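You operate a simulated robot arm through the tools that you are given. There is no shell and no other tool. Be economical: measure what you need, move in short steps, check, and stop when the job is done.

Carry out the task below with a simulated robot arm. There is one attempt and no reset: what you move stays moved.

TASK
Put the 08 red cap from the top of the steel bench on top of the scuffing block and the 04 red cap on top of the coupling there.
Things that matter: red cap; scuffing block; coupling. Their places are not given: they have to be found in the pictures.

It is judged by the outcome, as a careful person would: the job done as asked, and still so three seconds after it is handed in. It fails if anything else is knocked over, pushed out of place, dropped, spilled or broken.

THE ROBOT
A 6-joint arm with a two-finger parallel gripper, fixed in place. Base frame: the origin is at the foot of the arm, x ahead of it, y to its left, z up; the work surface is at about z = 0. Lengths are in mm, angles in rad, forces in N, time in s.
With the tool pointing down near the work surface it reaches from about 160 to 420 mm from the base axis. Its first joint turns from -1.152 to 1.152 rad. Payload 1.57 kg.
Tool frame: the origin (TCP) lies between the finger pads and is the grasp point; the fingertips stand 30 mm ahead of it; z points along the fingers, y is the line along which they close. The gripper opens to 80 mm. The fingers are 17 mm wide and 12 mm thick; the gripper's body (40 by 82 mm) begins 80 mm behind the TCP.
Orientation is that of the tool frame in the base frame, as [roll, pitch, yaw] about the fixed x, y, z axes, in that order (R = Rz(yaw) Ry(pitch) Rx(roll)). With the fingers straight down and closing along the base's y, the tool's x points along the base's -x, its y along +y and its z along -z.

THE INTERFACE
- The arm moves only by the tool send_rows. Its argument "series" is a list of rows, each a list of 2 entries, a list of its own where there are three numbers: the shift along the base's x, y, z in units of 30 mm (1.0 is 30 mm), then the turn about the base's z in units of 6 degrees (1.0 is 6 degrees). In form: [[[dx, dy, dz], spin], ...]. A call has 1 to 20 rows; each row shifts and turns the commanded pose from where the row before left it. "gripper" is the finger opening in mm, from 0 to 80, set as the call begins (left out, the last holds). A call with a number of a shift or a turn outside -1 to 1 is refused whole. A row lasts 0.2 s, in which the tool goes at most 50 mm and 0.15 rad; a call with a longer step from one row to the next is refused whole, and so is a gripper value outside its range. A pose out of reach is approached as far as the arm can. The call stops where the force on the tool passes 40 N (or 10 N more than at its start, if that is more) or the arm is blocked; 0.2 s more then pass. The fingers move at their own pace (about 153 mm/s each) and stop on an object; they squeeze with about 29 N. The grip force told is the motor's: it shows also when the fingers shut on nothing. Time passes only in rows, and 0.2 s behind the last, so rows that do not move let the fingers close. It gives the time, the measured TCP pose, the force on the tool (base axes), the opening and the grip force at its end, in the units of the frame above (readings bear some noise), and new pictures: "pictures" is both (left out), scene, wrist or none.
- Cameras (640 x 400 px; columns grow to the right, rows downward): "scene" is fixed at [61.5, -337.3, 426.9]; the picture's right is [0.73, -0.68, 0.00], its down [-0.37, -0.40, -0.84] and it looks along [0.57, 0.61, -0.55] (base axes); focal length 280 px, centre (320, 200). "wrist" rides on the gripper at [-32, 0, -78] in the tool frame; the picture's right is [0.00, -1.00, 0.00], its down [0.97, 0.00, -0.24] and it looks along [0.24, 0.00, 0.97] (tool axes); focal length 218 px, centre (320, 200).
- point_at(camera, pixels): for up to 12 pixels [column, row] of the newest picture of that camera ("zoom" is the newest enlarged one), the place [x, y, z] in the base frame of the surface seen there, good to about 2 mm. No time passes.
- enlarge(camera, box): a new picture of the part [left, top, right, bottom] of that camera's present view, enlarged. No time passes.
- hand_in(): hands the job in; it is judged then, once.

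Work in short steps. Measure before you move; look again where a grasp or a placing could have gone wrong, and mend it. You have 60 turns and 120 pictures in all, the two below and enlarged ones among them. Open the gripper and draw the arm clear of the work before you hand the job in, unless the task says otherwise; then end with one line.

The tools are called after "Request:" as a command line: name --argument value ..., lists and objects as JSON in quotes. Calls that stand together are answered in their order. send_rows: Moves the arm, as the interface text tells. Its arguments: {"type":"object","properties":{"series":{"type":"array","items":{"type":"array"}},"gripper":{"type":"number"},"pictures":{"type":"string","enum":["both","scene","wrist","none"]}},"required":["series"]} The other tools are called the same way: point_at (camera, pixels) gives the place of the surface under pixels of a picture; enlarge (camera, box) takes an enlarged picture of a part of a camera's view; hand_in () hands the job in.

At the start:

```text
time_s: 0.0
ee_pos: [277.6, -47.6, 222.8]
orientation: [-3.141, 0.001, 3.141]
ft_force: [-0.8, -0.4, -0.3]
width: 80.2
grip_force: 0.0
```

scene: 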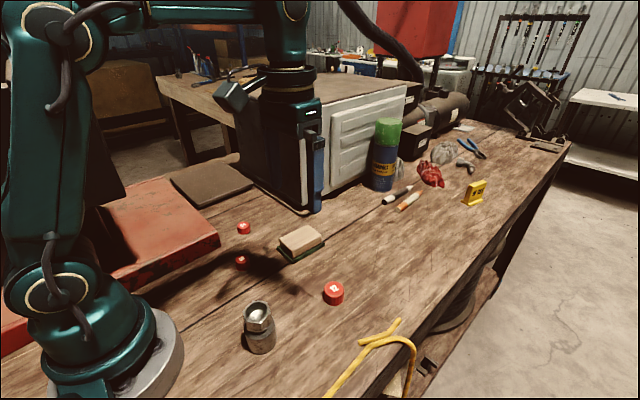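
wrist: 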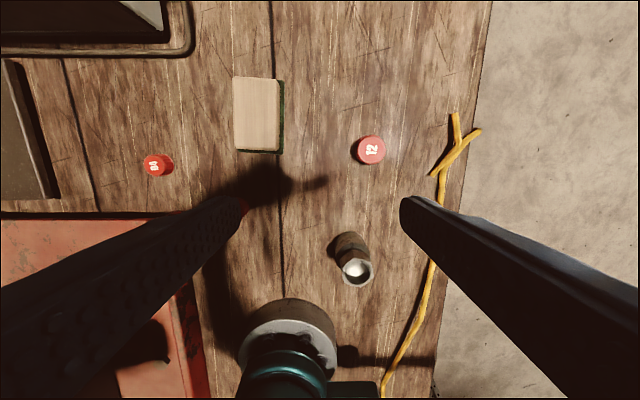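

The pictures show three red caps: scene (244,228), (240,262) and (334,292, labelled 12). I enlarge them to read the numbers.

Request:
enlarge --camera "scene" --box '[200, 200, 360, 300]'

Request:
enlarge --camera "wrist" --box '[120, 60, 400, 300]'

Request:
point_at --camera "scene" --pixels '[[244, 225], [240, 260], [334, 287], [300, 238], [280, 240], [302, 226], [324, 238], [298, 252], [257, 305], [257, 314], [246, 310], [270, 312]]'

Request:
point_at --camera "wrist" --pixels '[[153, 165], [370, 150], [236, 80], [278, 80], [236, 148], [278, 150], [356, 268], [356, 262], [345, 270], [368, 270], [348, 240], [242, 207]]'

```text
4.00 times, centred on (280, 250) of scene
```

zoom: 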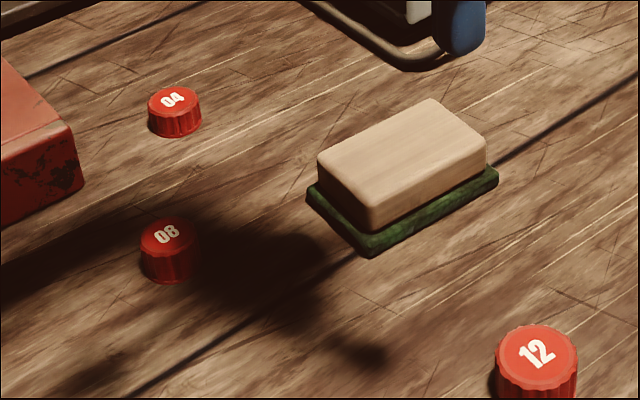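

```text
1.67 times, centred on (260, 180) of wrist
```

zoom: 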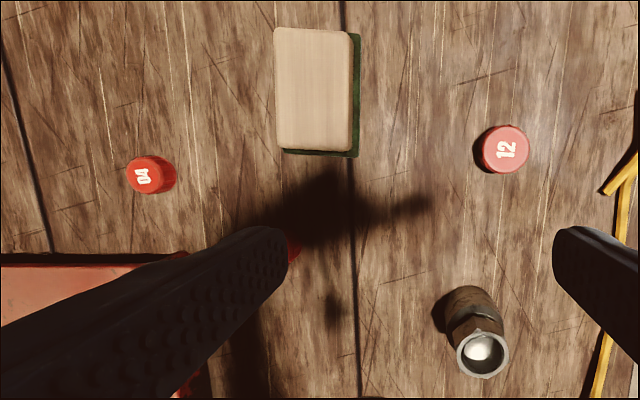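

```text
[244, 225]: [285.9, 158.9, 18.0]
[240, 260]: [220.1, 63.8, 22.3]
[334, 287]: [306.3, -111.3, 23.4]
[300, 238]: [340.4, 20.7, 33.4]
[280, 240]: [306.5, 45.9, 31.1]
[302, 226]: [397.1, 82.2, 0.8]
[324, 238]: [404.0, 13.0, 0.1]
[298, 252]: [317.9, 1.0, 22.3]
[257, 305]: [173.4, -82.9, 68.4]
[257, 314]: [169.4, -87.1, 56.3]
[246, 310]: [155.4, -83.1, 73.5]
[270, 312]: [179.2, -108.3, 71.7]
```

```text
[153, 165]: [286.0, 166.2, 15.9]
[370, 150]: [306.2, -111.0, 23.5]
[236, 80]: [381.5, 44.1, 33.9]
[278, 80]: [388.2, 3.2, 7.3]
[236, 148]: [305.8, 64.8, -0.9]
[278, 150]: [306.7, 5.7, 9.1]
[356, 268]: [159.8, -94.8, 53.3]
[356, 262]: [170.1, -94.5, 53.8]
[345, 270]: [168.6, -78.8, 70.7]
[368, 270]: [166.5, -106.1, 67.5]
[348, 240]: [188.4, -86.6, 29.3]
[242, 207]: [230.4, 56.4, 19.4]
```

08 is the shaded cap (240,262) and 04 is the one at (244,228). I measure the caps and the coupling more closely.

Request:
enlarge --camera "scene" --box '[224, 290, 296, 360]'

Request:
point_at --camera "scene" --pixels '[[242, 259], [235.5, 260], [248.5, 259], [244, 224.5], [237.5, 225.5], [249.5, 224.5], [218, 234], [208, 221], [257, 322], [257, 335], [242, 255.5], [241.5, 262]]'

```text
5.71 times, centred on (260, 325) of scene
```

zoom: 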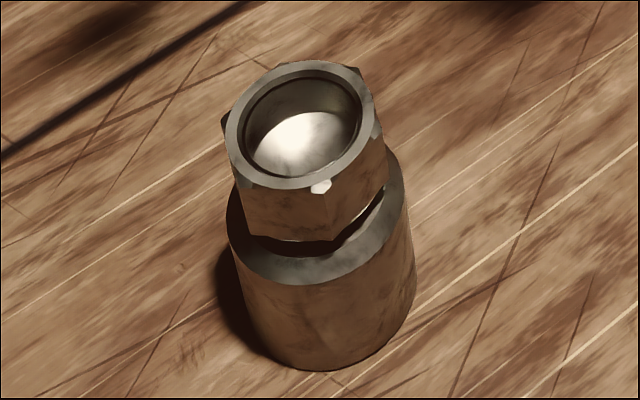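

```text
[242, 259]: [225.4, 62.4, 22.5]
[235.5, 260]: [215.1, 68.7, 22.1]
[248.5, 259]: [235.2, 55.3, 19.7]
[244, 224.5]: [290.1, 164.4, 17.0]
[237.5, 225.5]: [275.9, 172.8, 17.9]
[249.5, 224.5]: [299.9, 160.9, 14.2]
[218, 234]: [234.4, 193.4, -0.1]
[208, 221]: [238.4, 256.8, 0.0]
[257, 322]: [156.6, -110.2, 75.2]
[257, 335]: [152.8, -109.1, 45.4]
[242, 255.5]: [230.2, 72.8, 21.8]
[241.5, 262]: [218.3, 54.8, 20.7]
```

Request:
point_at --camera "zoom" --pixels '[[236, 130], [366, 115], [310, 66], [285, 184], [250, 92], [345, 165], [243, 165], [355, 76], [320, 235], [300, 145]]'

Request:
point_at --camera "wrist" --pixels '[[153, 157], [153, 174], [145, 165], [162, 165], [235, 100], [255, 80], [276, 110], [255, 145], [255, 110]]'

```text
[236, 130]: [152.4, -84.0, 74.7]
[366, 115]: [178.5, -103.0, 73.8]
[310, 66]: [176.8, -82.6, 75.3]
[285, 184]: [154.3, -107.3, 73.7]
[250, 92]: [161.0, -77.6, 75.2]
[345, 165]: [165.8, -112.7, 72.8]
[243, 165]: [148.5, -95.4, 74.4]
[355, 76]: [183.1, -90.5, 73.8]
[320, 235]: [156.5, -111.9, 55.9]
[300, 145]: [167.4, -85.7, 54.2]
```

```text
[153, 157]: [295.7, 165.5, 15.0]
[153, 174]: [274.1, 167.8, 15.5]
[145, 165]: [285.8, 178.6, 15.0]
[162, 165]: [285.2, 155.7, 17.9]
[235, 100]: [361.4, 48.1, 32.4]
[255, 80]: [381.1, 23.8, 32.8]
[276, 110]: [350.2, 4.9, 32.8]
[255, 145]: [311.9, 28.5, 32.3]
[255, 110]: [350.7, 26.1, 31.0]
```

Request:
point_at --camera "scene" --pixels '[[216, 238], [200, 235], [180, 255], [150, 270], [190, 210], [218, 245]]'

Request:
send_rows --series '[[[-0.5, 1, 0], 0], [[-0.5, 1, -0.5], 0], [[-0.5, 1, -1], 0], [[-0.25, 0.65, -1], 0], [[0, 0, -1], 0], [[0, 0, 0], 0]]' --gripper 52

```text
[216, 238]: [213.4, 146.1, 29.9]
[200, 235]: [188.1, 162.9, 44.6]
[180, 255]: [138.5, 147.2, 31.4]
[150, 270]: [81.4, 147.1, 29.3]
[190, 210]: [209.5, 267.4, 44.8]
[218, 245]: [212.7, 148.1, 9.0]
```

```text
time_s: 1.4
ee_pos: [225.9, 63.0, 118.0]
orientation: [-3.141, 0.001, -3.141]
ft_force: [-0.4, -0.6, 0.0]
width: 52.1
grip_force: 0.1
```

scene: 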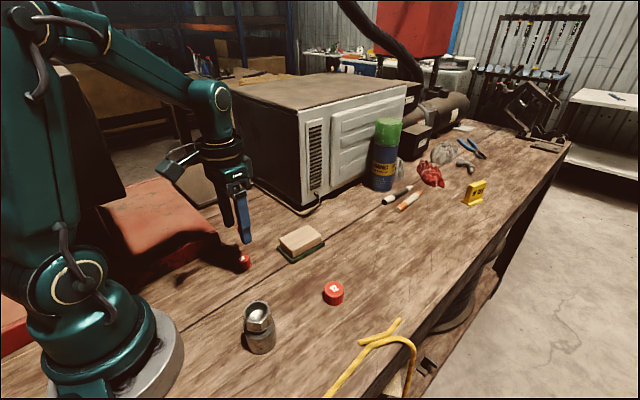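
wrist: 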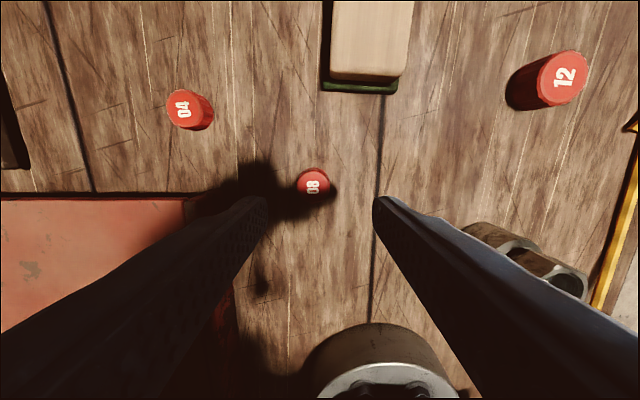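

The 08 cap is at wrist (314,183). I measure its edges.

Request:
enlarge --camera "wrist" --box '[274, 155, 354, 205]'

Request:
point_at --camera "wrist" --pixels '[[314, 183], [299, 186], [327, 186], [313, 174], [313, 194], [190, 110], [171, 112], [205, 112], [183, 92], [183, 126]]'

```text
8.00 times, centred on (314, 180) of wrist
```

zoom: 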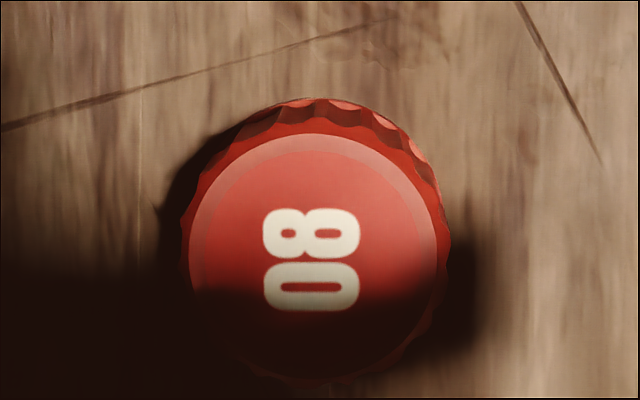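

```text
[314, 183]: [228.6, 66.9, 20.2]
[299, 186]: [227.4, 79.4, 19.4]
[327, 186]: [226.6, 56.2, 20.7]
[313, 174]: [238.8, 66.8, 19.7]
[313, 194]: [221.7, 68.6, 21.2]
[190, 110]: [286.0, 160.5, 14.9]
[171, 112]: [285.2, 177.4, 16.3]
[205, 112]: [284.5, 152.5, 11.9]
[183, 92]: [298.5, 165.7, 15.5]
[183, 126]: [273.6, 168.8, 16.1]
```

Request:
send_rows --series '[[[0, 0.12, -0.8], 0], [[0, 0, -0.8], 0], [[0, 0, -0.7], 0], [[0, 0, -0.43], 0], [[0, 0, 0], 0]]'

```text
time_s: 2.6
ee_pos: [226.9, 63.4, 36.6]
orientation: [-3.14, -0.001, -3.141]
ft_force: [-0.1, -0.1, 0.4]
width: 52.0
grip_force: 0.0
```

scene: 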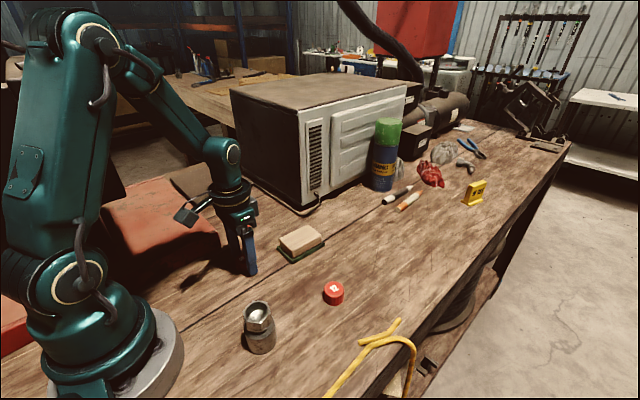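
wrist: 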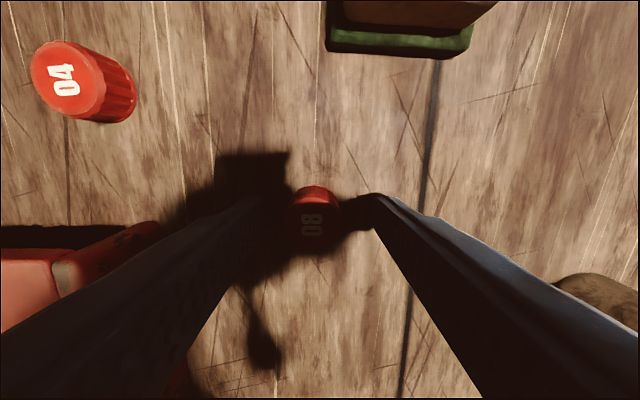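

Request:
send_rows --series '[[[0, 0, 0], 0], [[0, 0, 0], 0], [[0, 0, 0], 0]]' --gripper 10

```text
time_s: 3.4
ee_pos: [227.3, 65.0, 35.2]
orientation: [-3.141, 0.0, 3.142]
ft_force: [-0.5, -0.2, -0.9]
width: 25.9
grip_force: 29.0
```

scene: 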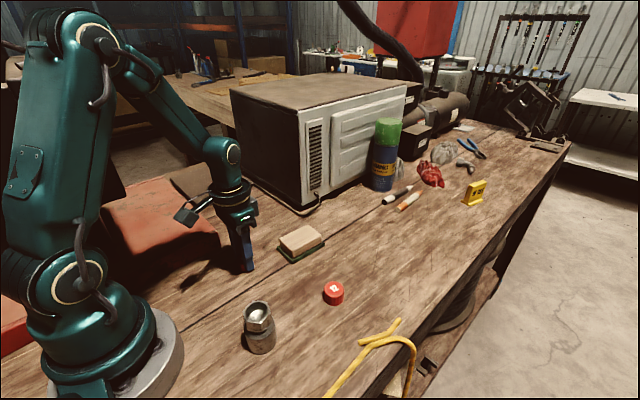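
wrist: 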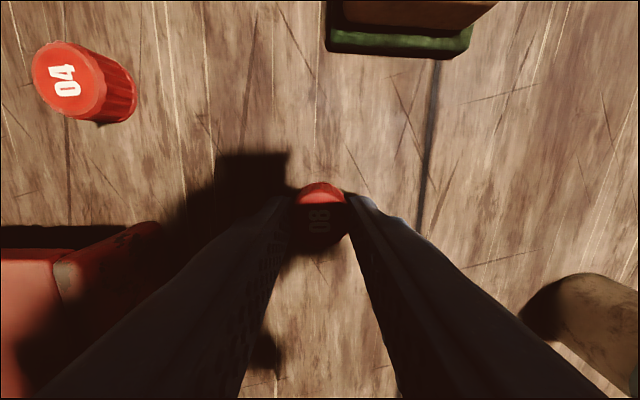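

Gripped at 25.9 mm. Lift and carry above the block centre (about 347, 26).

Request:
send_rows --series '[[[0, 0, 0.8], 0], [[0, 0, 1], 0], [[0, 0, 0.6], 0], [[0.8, -0.3, 0], 0], [[0.9, -0.3, 0], 0], [[0.9, -0.3, 0], 0], [[0.9, -0.3, 0], 0], [[0.55, -0.12, 0], 0], [[0, 0, 0], 0]]'

```text
time_s: 5.4
ee_pos: [347.1, 26.1, 110.5]
orientation: [-3.14, 0.0, 3.14]
ft_force: [-0.5, -0.4, -0.1]
width: 25.4
grip_force: 29.3
```

scene: 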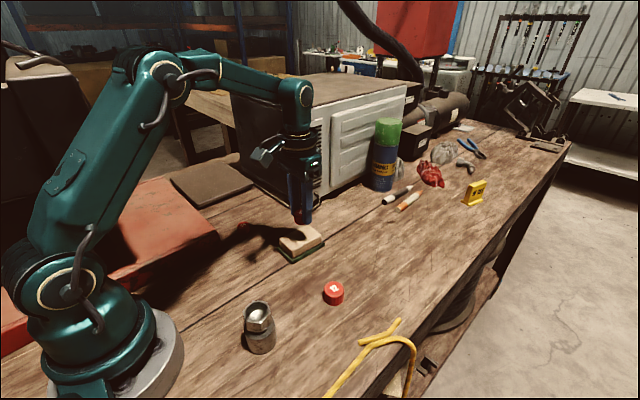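
wrist: 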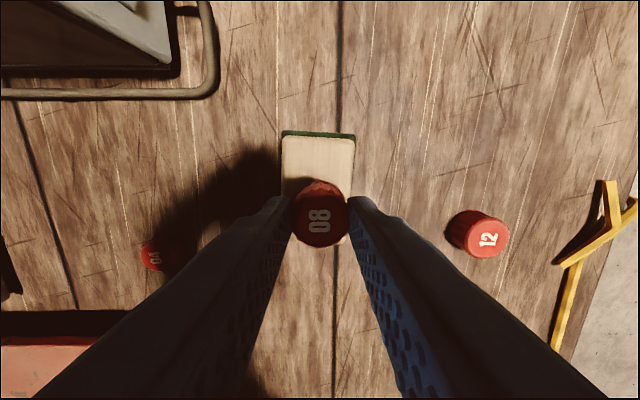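

Request:
point_at --camera "wrist" --pixels '[[283, 160], [354, 160], [319, 139], [284, 175], [352, 175], [343, 243], [319, 160]]'

Request:
enlarge --camera "scene" --box '[260, 190, 340, 270]'

```text
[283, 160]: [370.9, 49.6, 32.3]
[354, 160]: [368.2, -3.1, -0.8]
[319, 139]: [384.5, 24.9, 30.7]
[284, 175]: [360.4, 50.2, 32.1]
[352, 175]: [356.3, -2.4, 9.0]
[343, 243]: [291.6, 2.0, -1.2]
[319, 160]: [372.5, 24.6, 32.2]
```

```text
5.00 times, centred on (300, 230) of scene
```

zoom: 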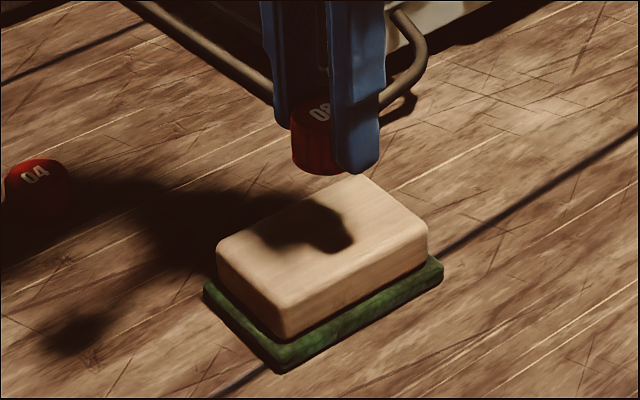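

The block spans x≈307–385, y≈2–50, so the position is good. Lower until near contact.

Request:
send_rows --series '[[[0, 0, -0.6], 0], [[0, 0, -0.5], 0], [[0, 0, -0.1], 0], [[0, 0, -0.05], 0], [[0, 0, 0], 0]]'

Request:
enlarge --camera "scene" --box '[260, 190, 340, 270]'

```text
time_s: 6.6
ee_pos: [347.8, 27.4, 72.3]
orientation: [3.141, 0.0, 3.141]
ft_force: [-0.1, 0.4, -0.2]
width: 25.6
grip_force: 29.0
```

scene: 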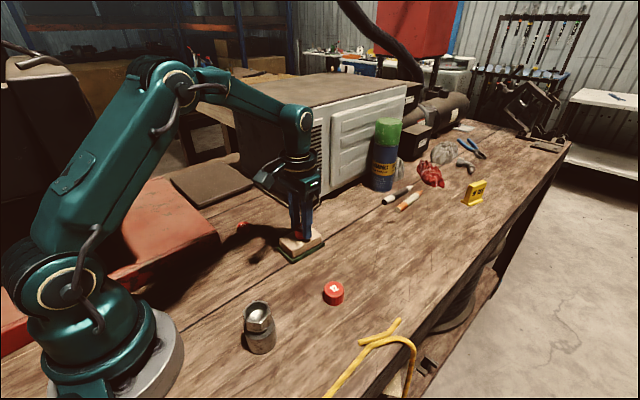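
wrist: 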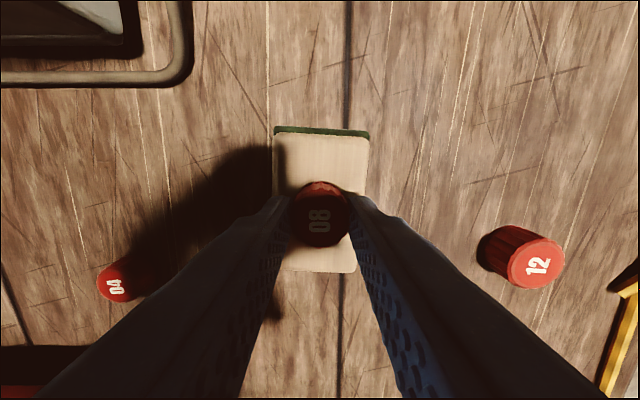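

```text
5.00 times, centred on (300, 230) of scene
```

zoom: 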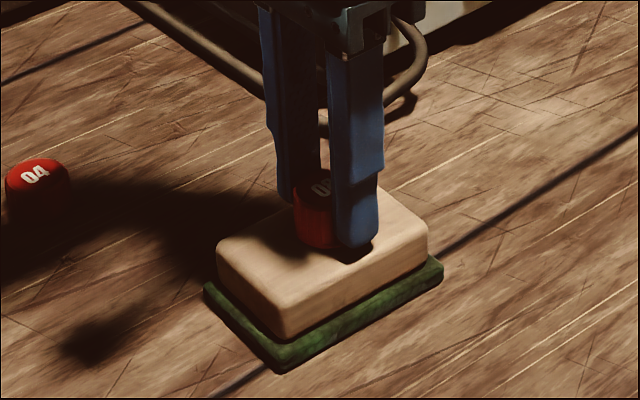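

Commanded z is 70.4 with no contact force yet; I ease down in small steps.

Request:
send_rows --series '[[[0, 0, -0.04], 0], [[0, 0, 0], 0]]' --pictures "none"

Request:
send_rows --series '[[[0, 0, -0.03], 0], [[0, 0, 0], 0]]' --pictures "none"

```text
time_s: 7.2
ee_pos: [347.2, 27.0, 70.3]
orientation: [3.141, 0.001, 3.141]
ft_force: [-0.6, -0.6, -0.5]
width: 25.5
grip_force: 28.4
```

```text
time_s: 7.8
ee_pos: [347.6, 26.0, 69.2]
orientation: [3.14, 0.001, 3.141]
ft_force: [0.4, -0.6, -0.4]
width: 25.5
grip_force: 29.1
```

Request:
send_rows --series '[[[0, 0, -0.03], 0], [[0, 0, 0], 0]]' --pictures "none"

Request:
send_rows --series '[[[0, 0, -0.03], 0], [[0, 0, 0], 0]]' --pictures "none"

Request:
enlarge --camera "scene" --box '[280, 210, 330, 250]'

```text
time_s: 8.4
ee_pos: [347.7, 25.8, 68.9]
orientation: [3.141, -0.001, 3.141]
ft_force: [-0.1, -0.1, 2.6]
width: 25.6
grip_force: 29.2
```

```text
time_s: 9.0
ee_pos: [348.3, 25.4, 68.0]
orientation: [-3.14, 0.002, 3.141]
ft_force: [-1.8, -0.3, 13.1]
width: 25.6
grip_force: 29.1
```

```text
10.00 times, centred on (305, 230) of scene
```

zoom: 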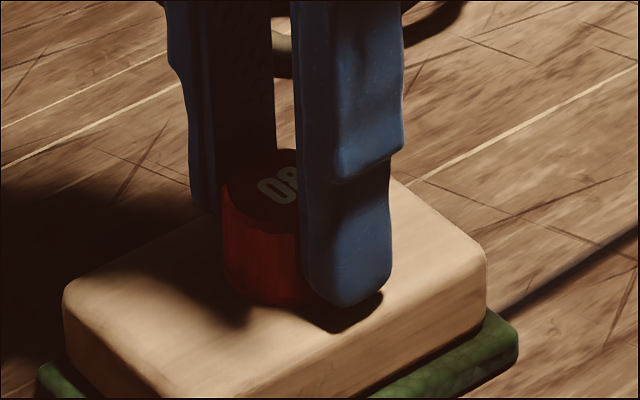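

Contact. I relieve the force slightly, open, and rise.

Request:
send_rows --series '[[[0, 0, 0.04], 0]]' --pictures "none"

Request:
send_rows --series '[[[0, 0, 0], 0], [[0, 0, 0], 0], [[0, 0, 0.5], 0], [[0, 0, 1], 0], [[0, 0, 0.5], 0], [[0, 0, 0], 0]]' --gripper 50

Request:
enlarge --camera "scene" --box '[220, 190, 340, 265]'

```text
time_s: 9.4
ee_pos: [346.7, 25.3, 67.5]
orientation: [-3.141, -0.001, -3.14]
ft_force: [0.6, -0.4, -0.1]
width: 25.6
grip_force: 28.7
```

```text
time_s: 10.8
ee_pos: [346.2, 25.4, 130.0]
orientation: [3.141, -0.001, -3.141]
ft_force: [0.0, 0.0, 0.0]
width: 50.0
grip_force: 0.1
```

scene: 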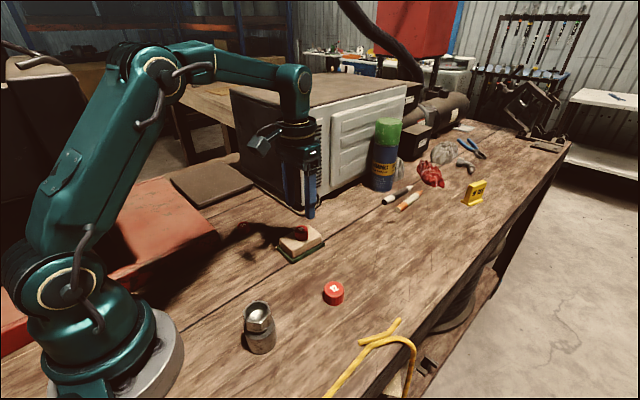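
wrist: 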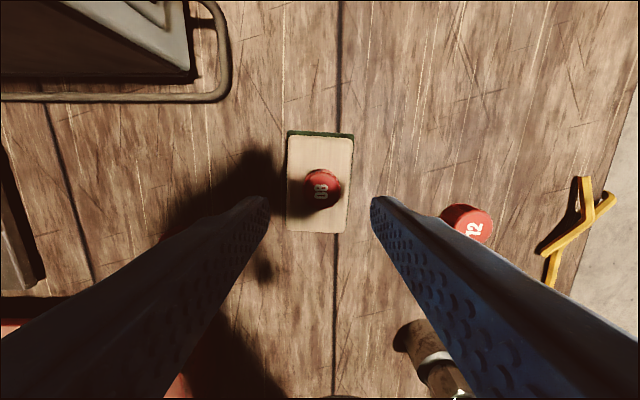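

```text
5.33 times, centred on (280, 228) of scene
```

zoom: 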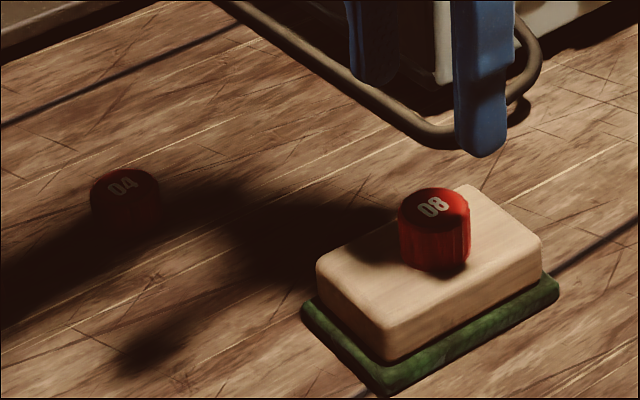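

08 is on the block. Next, move above cap 04 (about 286, 165).

Request:
send_rows --series '[[[-0.8, 0.4, 0], 0], [[-0.8, 0.8, 0], 0], [[-0.42, 1, 0], 0], [[0, 1, 0], 0], [[0, 1, 0], 0], [[0, 0.44, -0.3], 0], [[0, 0, 0], 0]]'

Request:
enlarge --camera "wrist" --box '[274, 155, 354, 205]'

```text
time_s: 12.4
ee_pos: [286.9, 163.5, 120.9]
orientation: [3.141, -0.001, -3.142]
ft_force: [0.1, 0.6, 0.1]
width: 50.2
grip_force: 0.1
```

scene: 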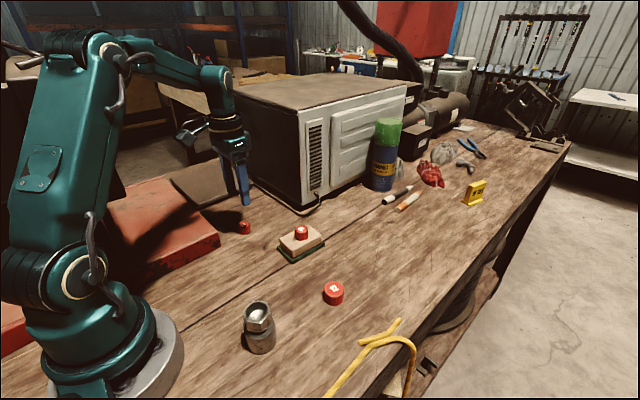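
wrist: 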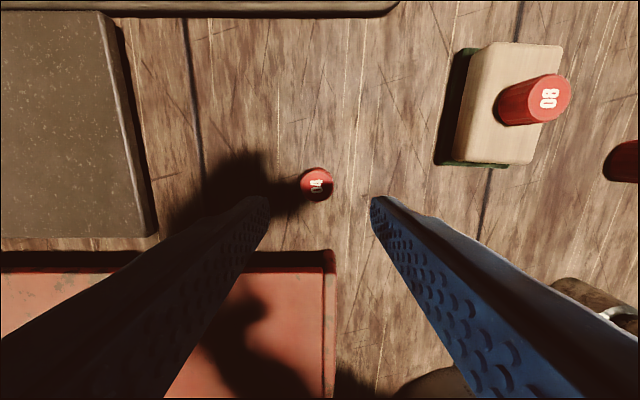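

```text
8.00 times, centred on (314, 180) of wrist
```

zoom: 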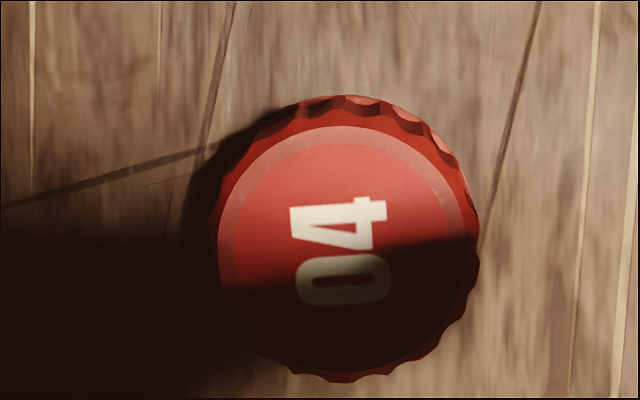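

Request:
send_rows --series '[[[-0.03, 0.06, -0.8], 0], [[0, 0, -0.8], 0], [[0, 0, -0.7], 0], [[0, 0, -0.5], 0], [[0, 0, 0], 0]]'

```text
time_s: 13.6
ee_pos: [285.3, 167.3, 35.8]
orientation: [3.141, 0.0, -3.141]
ft_force: [0.6, 0.5, -0.4]
width: 49.8
grip_force: 0.1
```

scene: 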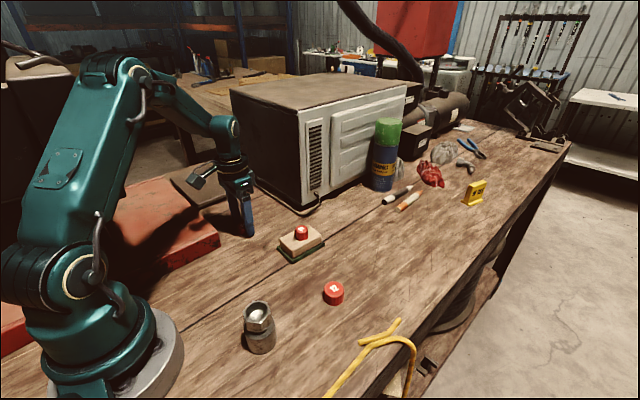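
wrist: 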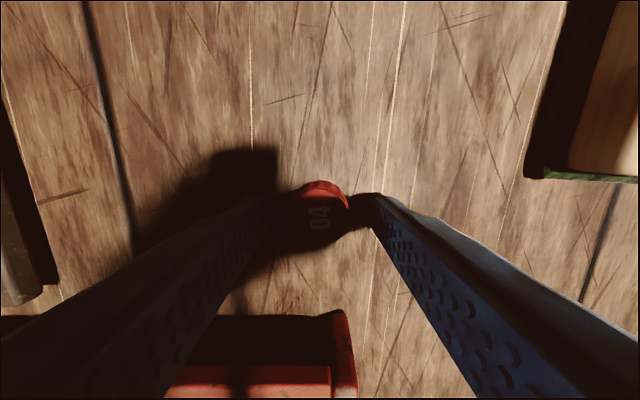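

The cap sits between the fingertips at (323,210). Close.

Request:
send_rows --series '[[[0, 0, 0], 0], [[0, 0, 0], 0], [[0, 0, 0], 0]]' --gripper 10 --pictures "wrist"

Request:
enlarge --camera "scene" --box '[234, 295, 284, 335]'

Request:
point_at --camera "zoom" --pixels '[[300, 180], [200, 150]]'

```text
time_s: 14.4
ee_pos: [285.0, 166.1, 35.8]
orientation: [-3.141, 0.0, 3.142]
ft_force: [-0.6, -0.9, -0.5]
width: 25.6
grip_force: 28.4
```

wrist: 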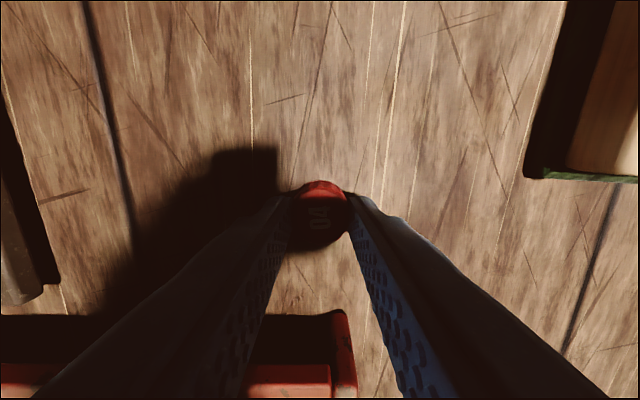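

```text
10.00 times, centred on (259, 315) of scene
```

zoom: 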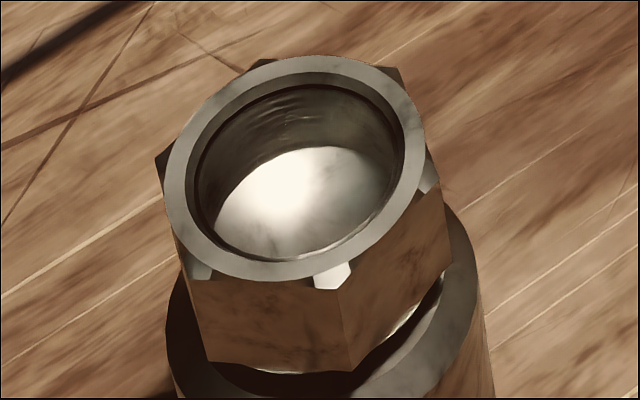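

```text
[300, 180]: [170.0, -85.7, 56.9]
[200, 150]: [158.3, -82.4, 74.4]
```

Gripped. Lift and carry to a viewing place short of the coupling (x≈225, y≈−95).

Request:
send_rows --series '[[[0, 0, 0.8], 0], [[0, 0, 1], 0], [[0, 0, 1], 0], [[0, 0, 1], 0], [[-0.2, -0.73, 0], 0], [[-0.2, -1, 0], 0], [[-0.2, -1, 0], 0], [[-0.2, -1, 0], 0], [[-0.2, -1, 0], 0], [[-0.2, -1, 0], 0], [[-0.2, -1, 0], 0], [[-0.2, -1, 0], 0], [[-0.4, -1, 0], 0], [[0, 0, 0], 0]]'

```text
time_s: 17.4
ee_pos: [225.8, -93.7, 148.9]
orientation: [3.141, 0.0, -3.141]
ft_force: [-0.7, -0.4, -0.6]
width: 25.9
grip_force: 29.0
```

scene: 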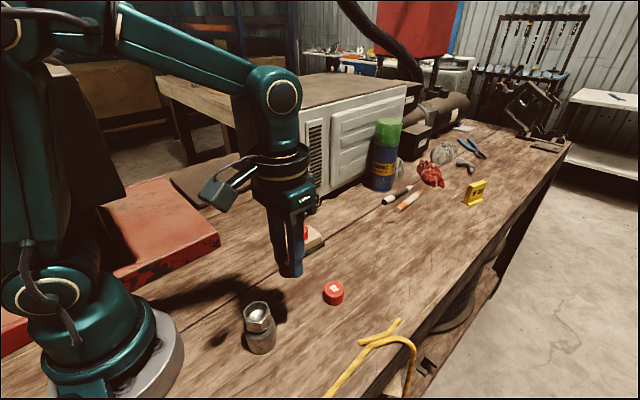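
wrist: 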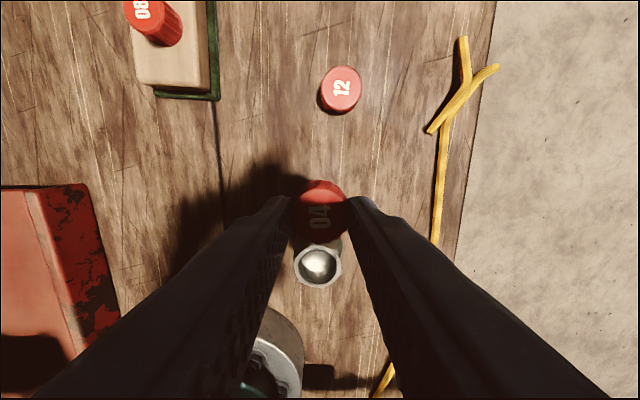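

Request:
enlarge --camera "wrist" --box '[280, 240, 360, 290]'

Request:
point_at --camera "wrist" --pixels '[[297, 266], [338, 266], [319, 286], [319, 248]]'

```text
8.00 times, centred on (320, 265) of wrist
```

zoom: 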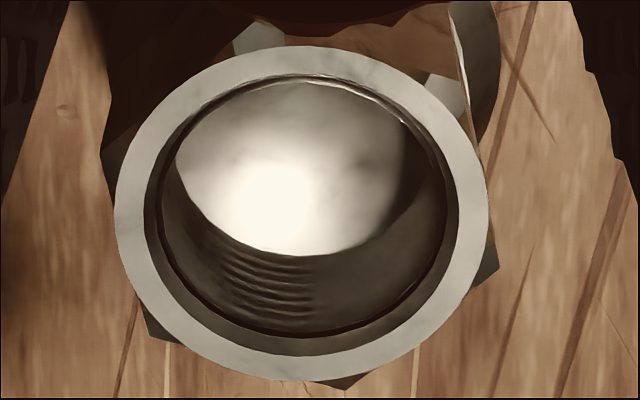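

```text
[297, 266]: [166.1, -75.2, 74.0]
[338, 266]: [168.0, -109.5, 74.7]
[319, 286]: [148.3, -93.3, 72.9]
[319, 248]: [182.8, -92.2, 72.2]
```

Coupling centre ≈ (165.7, −93), rim z ≈ 74. Move over it and lower to a few mm above the rim.

Request:
send_rows --series '[[[-0.7, 0.067, 0], 0], [[-0.8, 0, 0], 0], [[-0.49, 0, 0], 0], [[0, 0, -0.6], 0], [[0, 0, -0.5], 0], [[0, 0, -0.08], 0], [[0, 0, 0], 0]]'

Request:
enlarge --camera "scene" --box '[220, 270, 300, 330]'

Request:
enlarge --camera "wrist" --box '[270, 165, 370, 265]'

```text
time_s: 19.0
ee_pos: [166.2, -93.4, 114.7]
orientation: [-3.141, 0.0, -3.142]
ft_force: [0.1, -0.5, 0.3]
width: 26.0
grip_force: 29.3
```

scene: 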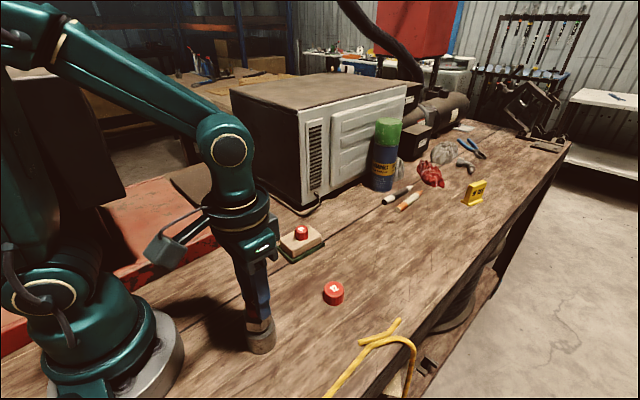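
wrist: 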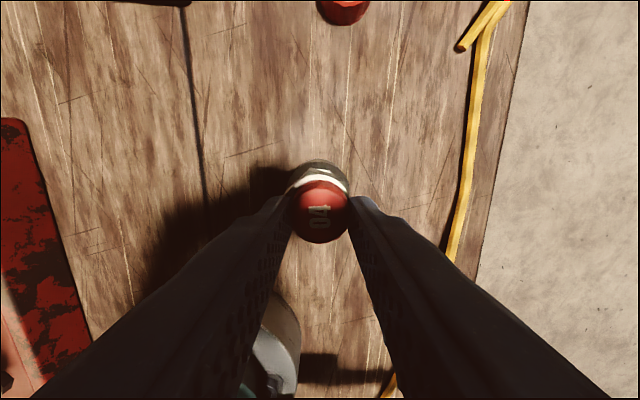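

```text
6.67 times, centred on (260, 300) of scene
```

zoom: 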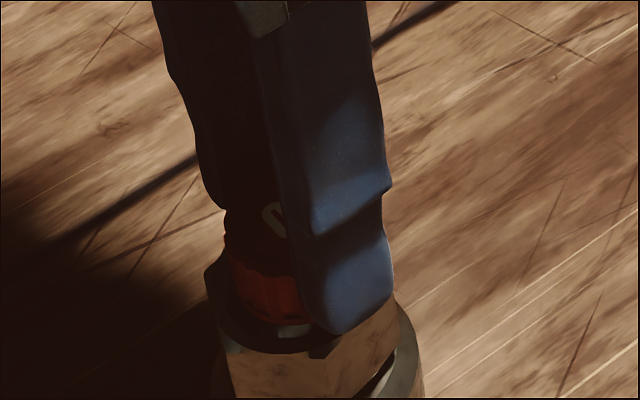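

```text
4.00 times, centred on (320, 215) of wrist
```

zoom: 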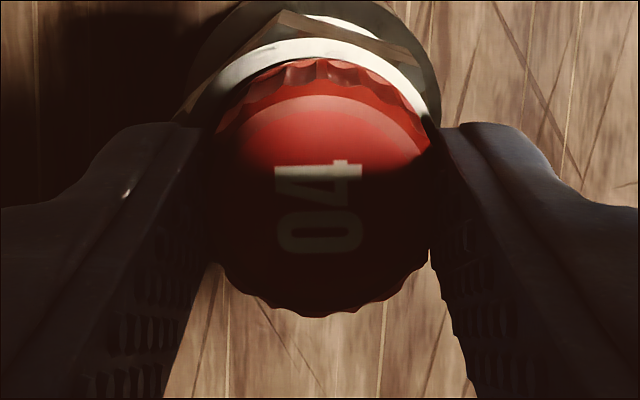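

Cap looks centred on the rim. Feel downwards in small steps.

Request:
send_rows --series '[[[0, 0, -0.07], 0], [[0, 0, 0], 0]]' --pictures "none"

Request:
send_rows --series '[[[0, 0, -0.04], 0], [[0, 0, 0], 0]]' --pictures "none"

Request:
send_rows --series '[[[0, 0, -0.03], 0], [[0, 0, 0], 0]]' --pictures "none"

```text
time_s: 19.6
ee_pos: [165.8, -92.8, 112.0]
orientation: [3.141, -0.001, -3.141]
ft_force: [-0.3, 0.4, -0.2]
width: 26.0
grip_force: 29.2
```

```text
time_s: 20.2
ee_pos: [165.8, -93.3, 111.3]
orientation: [-3.14, 0.001, 3.14]
ft_force: [0.2, -0.3, -0.3]
width: 26.3
grip_force: 28.7
```

```text
time_s: 20.8
ee_pos: [166.4, -93.2, 108.7]
orientation: [3.141, 0.001, -3.141]
ft_force: [0.5, -0.1, 0.0]
width: 25.7
grip_force: 29.3
```

Request:
send_rows --series '[[[0, 0, -0.03], 0], [[0, 0, 0], 0]]' --pictures "none"

Request:
send_rows --series '[[[0, 0, -0.03], 0], [[0, 0, 0], 0]]' --pictures "none"

Request:
send_rows --series '[[[0, 0, -0.03], 0], [[0, 0, 0], 0]]'

Request:
enlarge --camera "scene" --box '[220, 270, 300, 330]'

```text
time_s: 21.4
ee_pos: [165.2, -93.6, 108.3]
orientation: [-3.141, -0.001, 3.141]
ft_force: [-2.3, 0.4, 15.7]
width: 26.2
grip_force: 28.9
```

```text
time_s: 22.0
ee_pos: [166.4, -93.8, 108.6]
orientation: [-3.14, -0.001, -3.14]
ft_force: [-3.8, 0.4, 27.1]
width: 26.3
grip_force: 29.4
```

```text
time_s: 22.6
ee_pos: [167.2, -93.3, 108.3]
orientation: [-3.14, 0.002, 3.142]
ft_force: [-0.8, -0.5, 26.3]
width: 26.0
grip_force: 29.2
```

scene: 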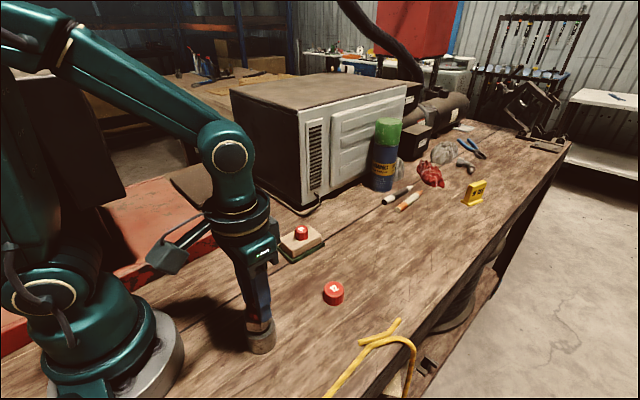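
wrist: 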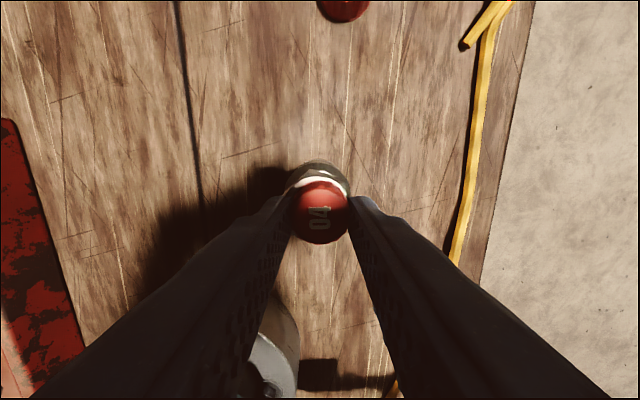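

```text
6.67 times, centred on (260, 300) of scene
```

zoom: 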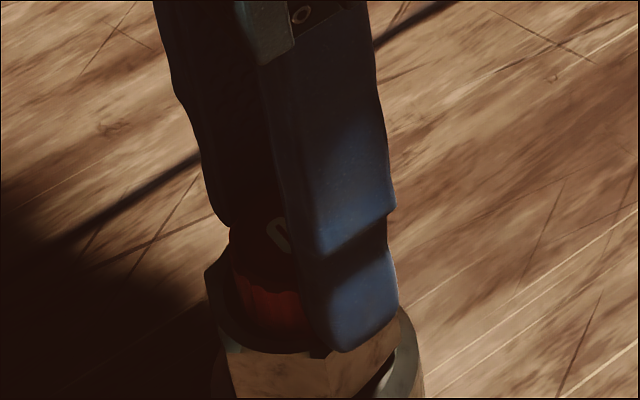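

Firm contact at rim height (z ≈ 108.4). Relieve the load, then open gently without moving and look.

Request:
send_rows --series '[[[0, 0, 0.055], 0], [[0, 0, 0], 0]]' --pictures "none"

Request:
send_rows --series '[[[0, 0, 0], 0], [[0, 0, 0], 0]]' --gripper 46

Request:
enlarge --camera "scene" --box '[220, 270, 300, 330]'

Request:
enlarge --camera "wrist" --box '[270, 165, 370, 265]'

```text
time_s: 23.2
ee_pos: [165.4, -94.0, 109.0]
orientation: [3.141, -0.003, -3.14]
ft_force: [0.1, 0.1, -0.6]
width: 26.1
grip_force: 28.7
```

```text
time_s: 23.8
ee_pos: [165.6, -93.8, 109.2]
orientation: [-3.141, 0.001, -3.141]
ft_force: [0.2, 0.1, 0.4]
width: 46.1
grip_force: 0.0
```

scene: 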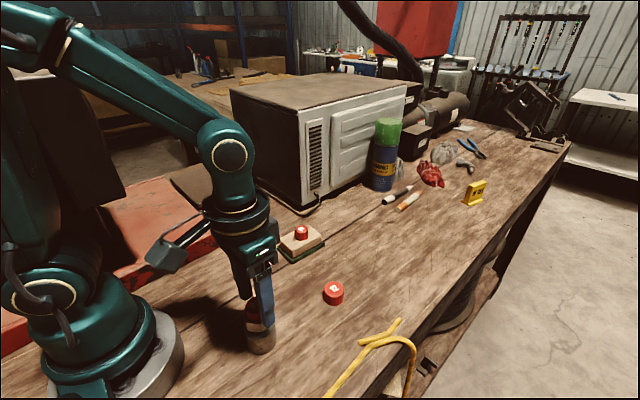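
wrist: 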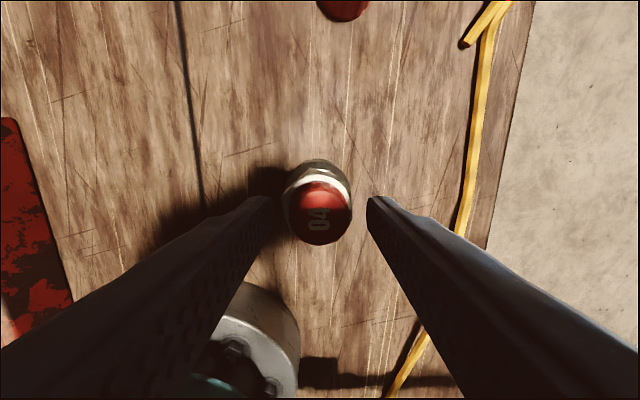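

```text
6.67 times, centred on (260, 300) of scene
```

zoom: 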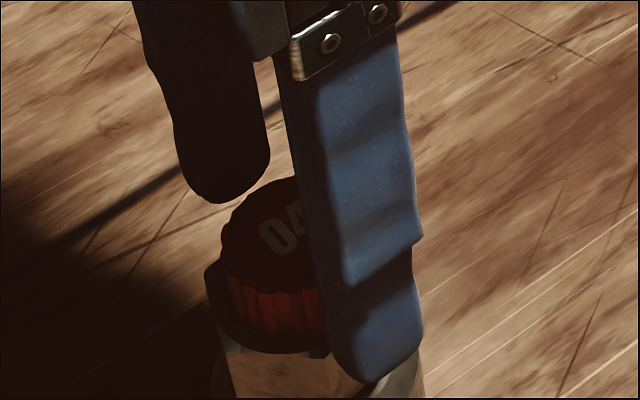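

```text
4.00 times, centred on (320, 215) of wrist
```

zoom: 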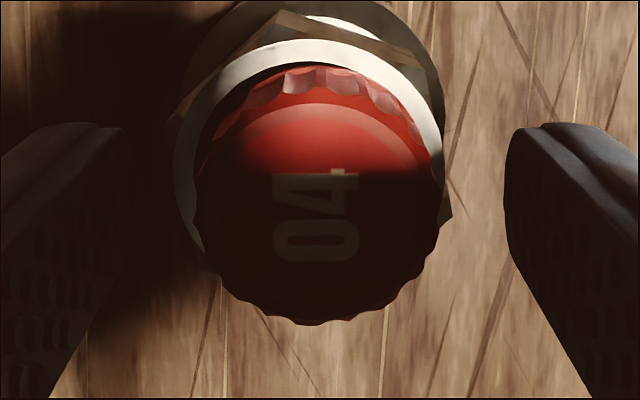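

The cap stays on the rim. Rise straight up and away.

Request:
send_rows --series '[[[0, 0, 0.3], 0], [[0, 0, 0.8], 0], [[0, 0, 1], 0], [[0, 0, 1], 0], [[0.8, 0.5, 0.3], 0], [[0.8, 0.5, 0], 0], [[0.8, 0.5, 0], 0], [[0, 0, 0], 0]]'

Request:
enlarge --camera "scene" --box '[220, 285, 300, 345]'

Request:
point_at --camera "zoom" --pixels '[[300, 100], [250, 100], [340, 100], [300, 75], [300, 130], [225, 180]]'

```text
time_s: 25.6
ee_pos: [236.6, -49.3, 211.8]
orientation: [3.14, 0.0, -3.141]
ft_force: [-0.6, -0.1, 0.0]
width: 45.7
grip_force: 0.2
```

scene: 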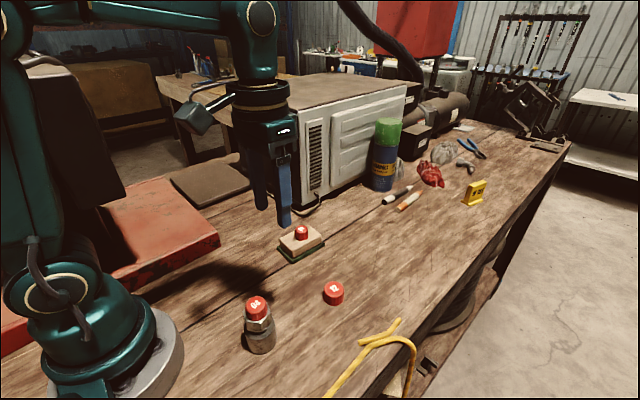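
wrist: 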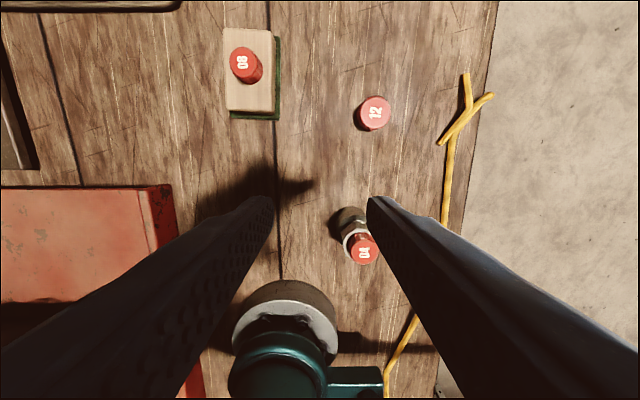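

```text
6.67 times, centred on (260, 315) of scene
```

zoom: 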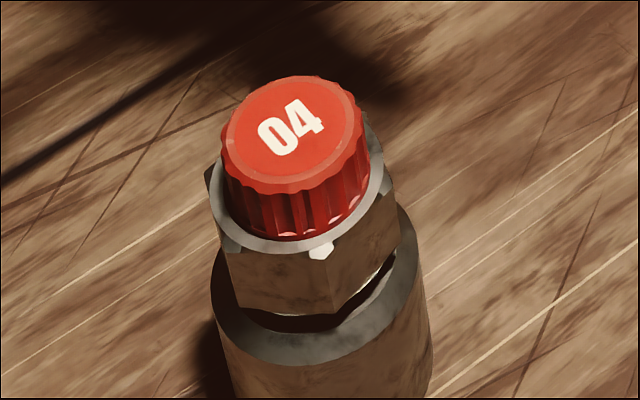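

```text
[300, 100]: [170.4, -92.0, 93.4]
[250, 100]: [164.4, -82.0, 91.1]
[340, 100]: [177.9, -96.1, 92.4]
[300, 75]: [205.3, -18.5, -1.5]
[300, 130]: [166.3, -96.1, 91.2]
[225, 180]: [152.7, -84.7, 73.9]
```

Cap 04 sits level on the coupling rim (its top at z≈92), and cap 08 sits on the block. Nothing else has moved, the gripper is open and the arm is clear, so I hand in.

Request:
hand_in

```text
The job is handed in.
```

The 08 red cap is on top of the scuffing block and the 04 red cap is on top of the coupling. The job is handed in, and nothing else was moved.
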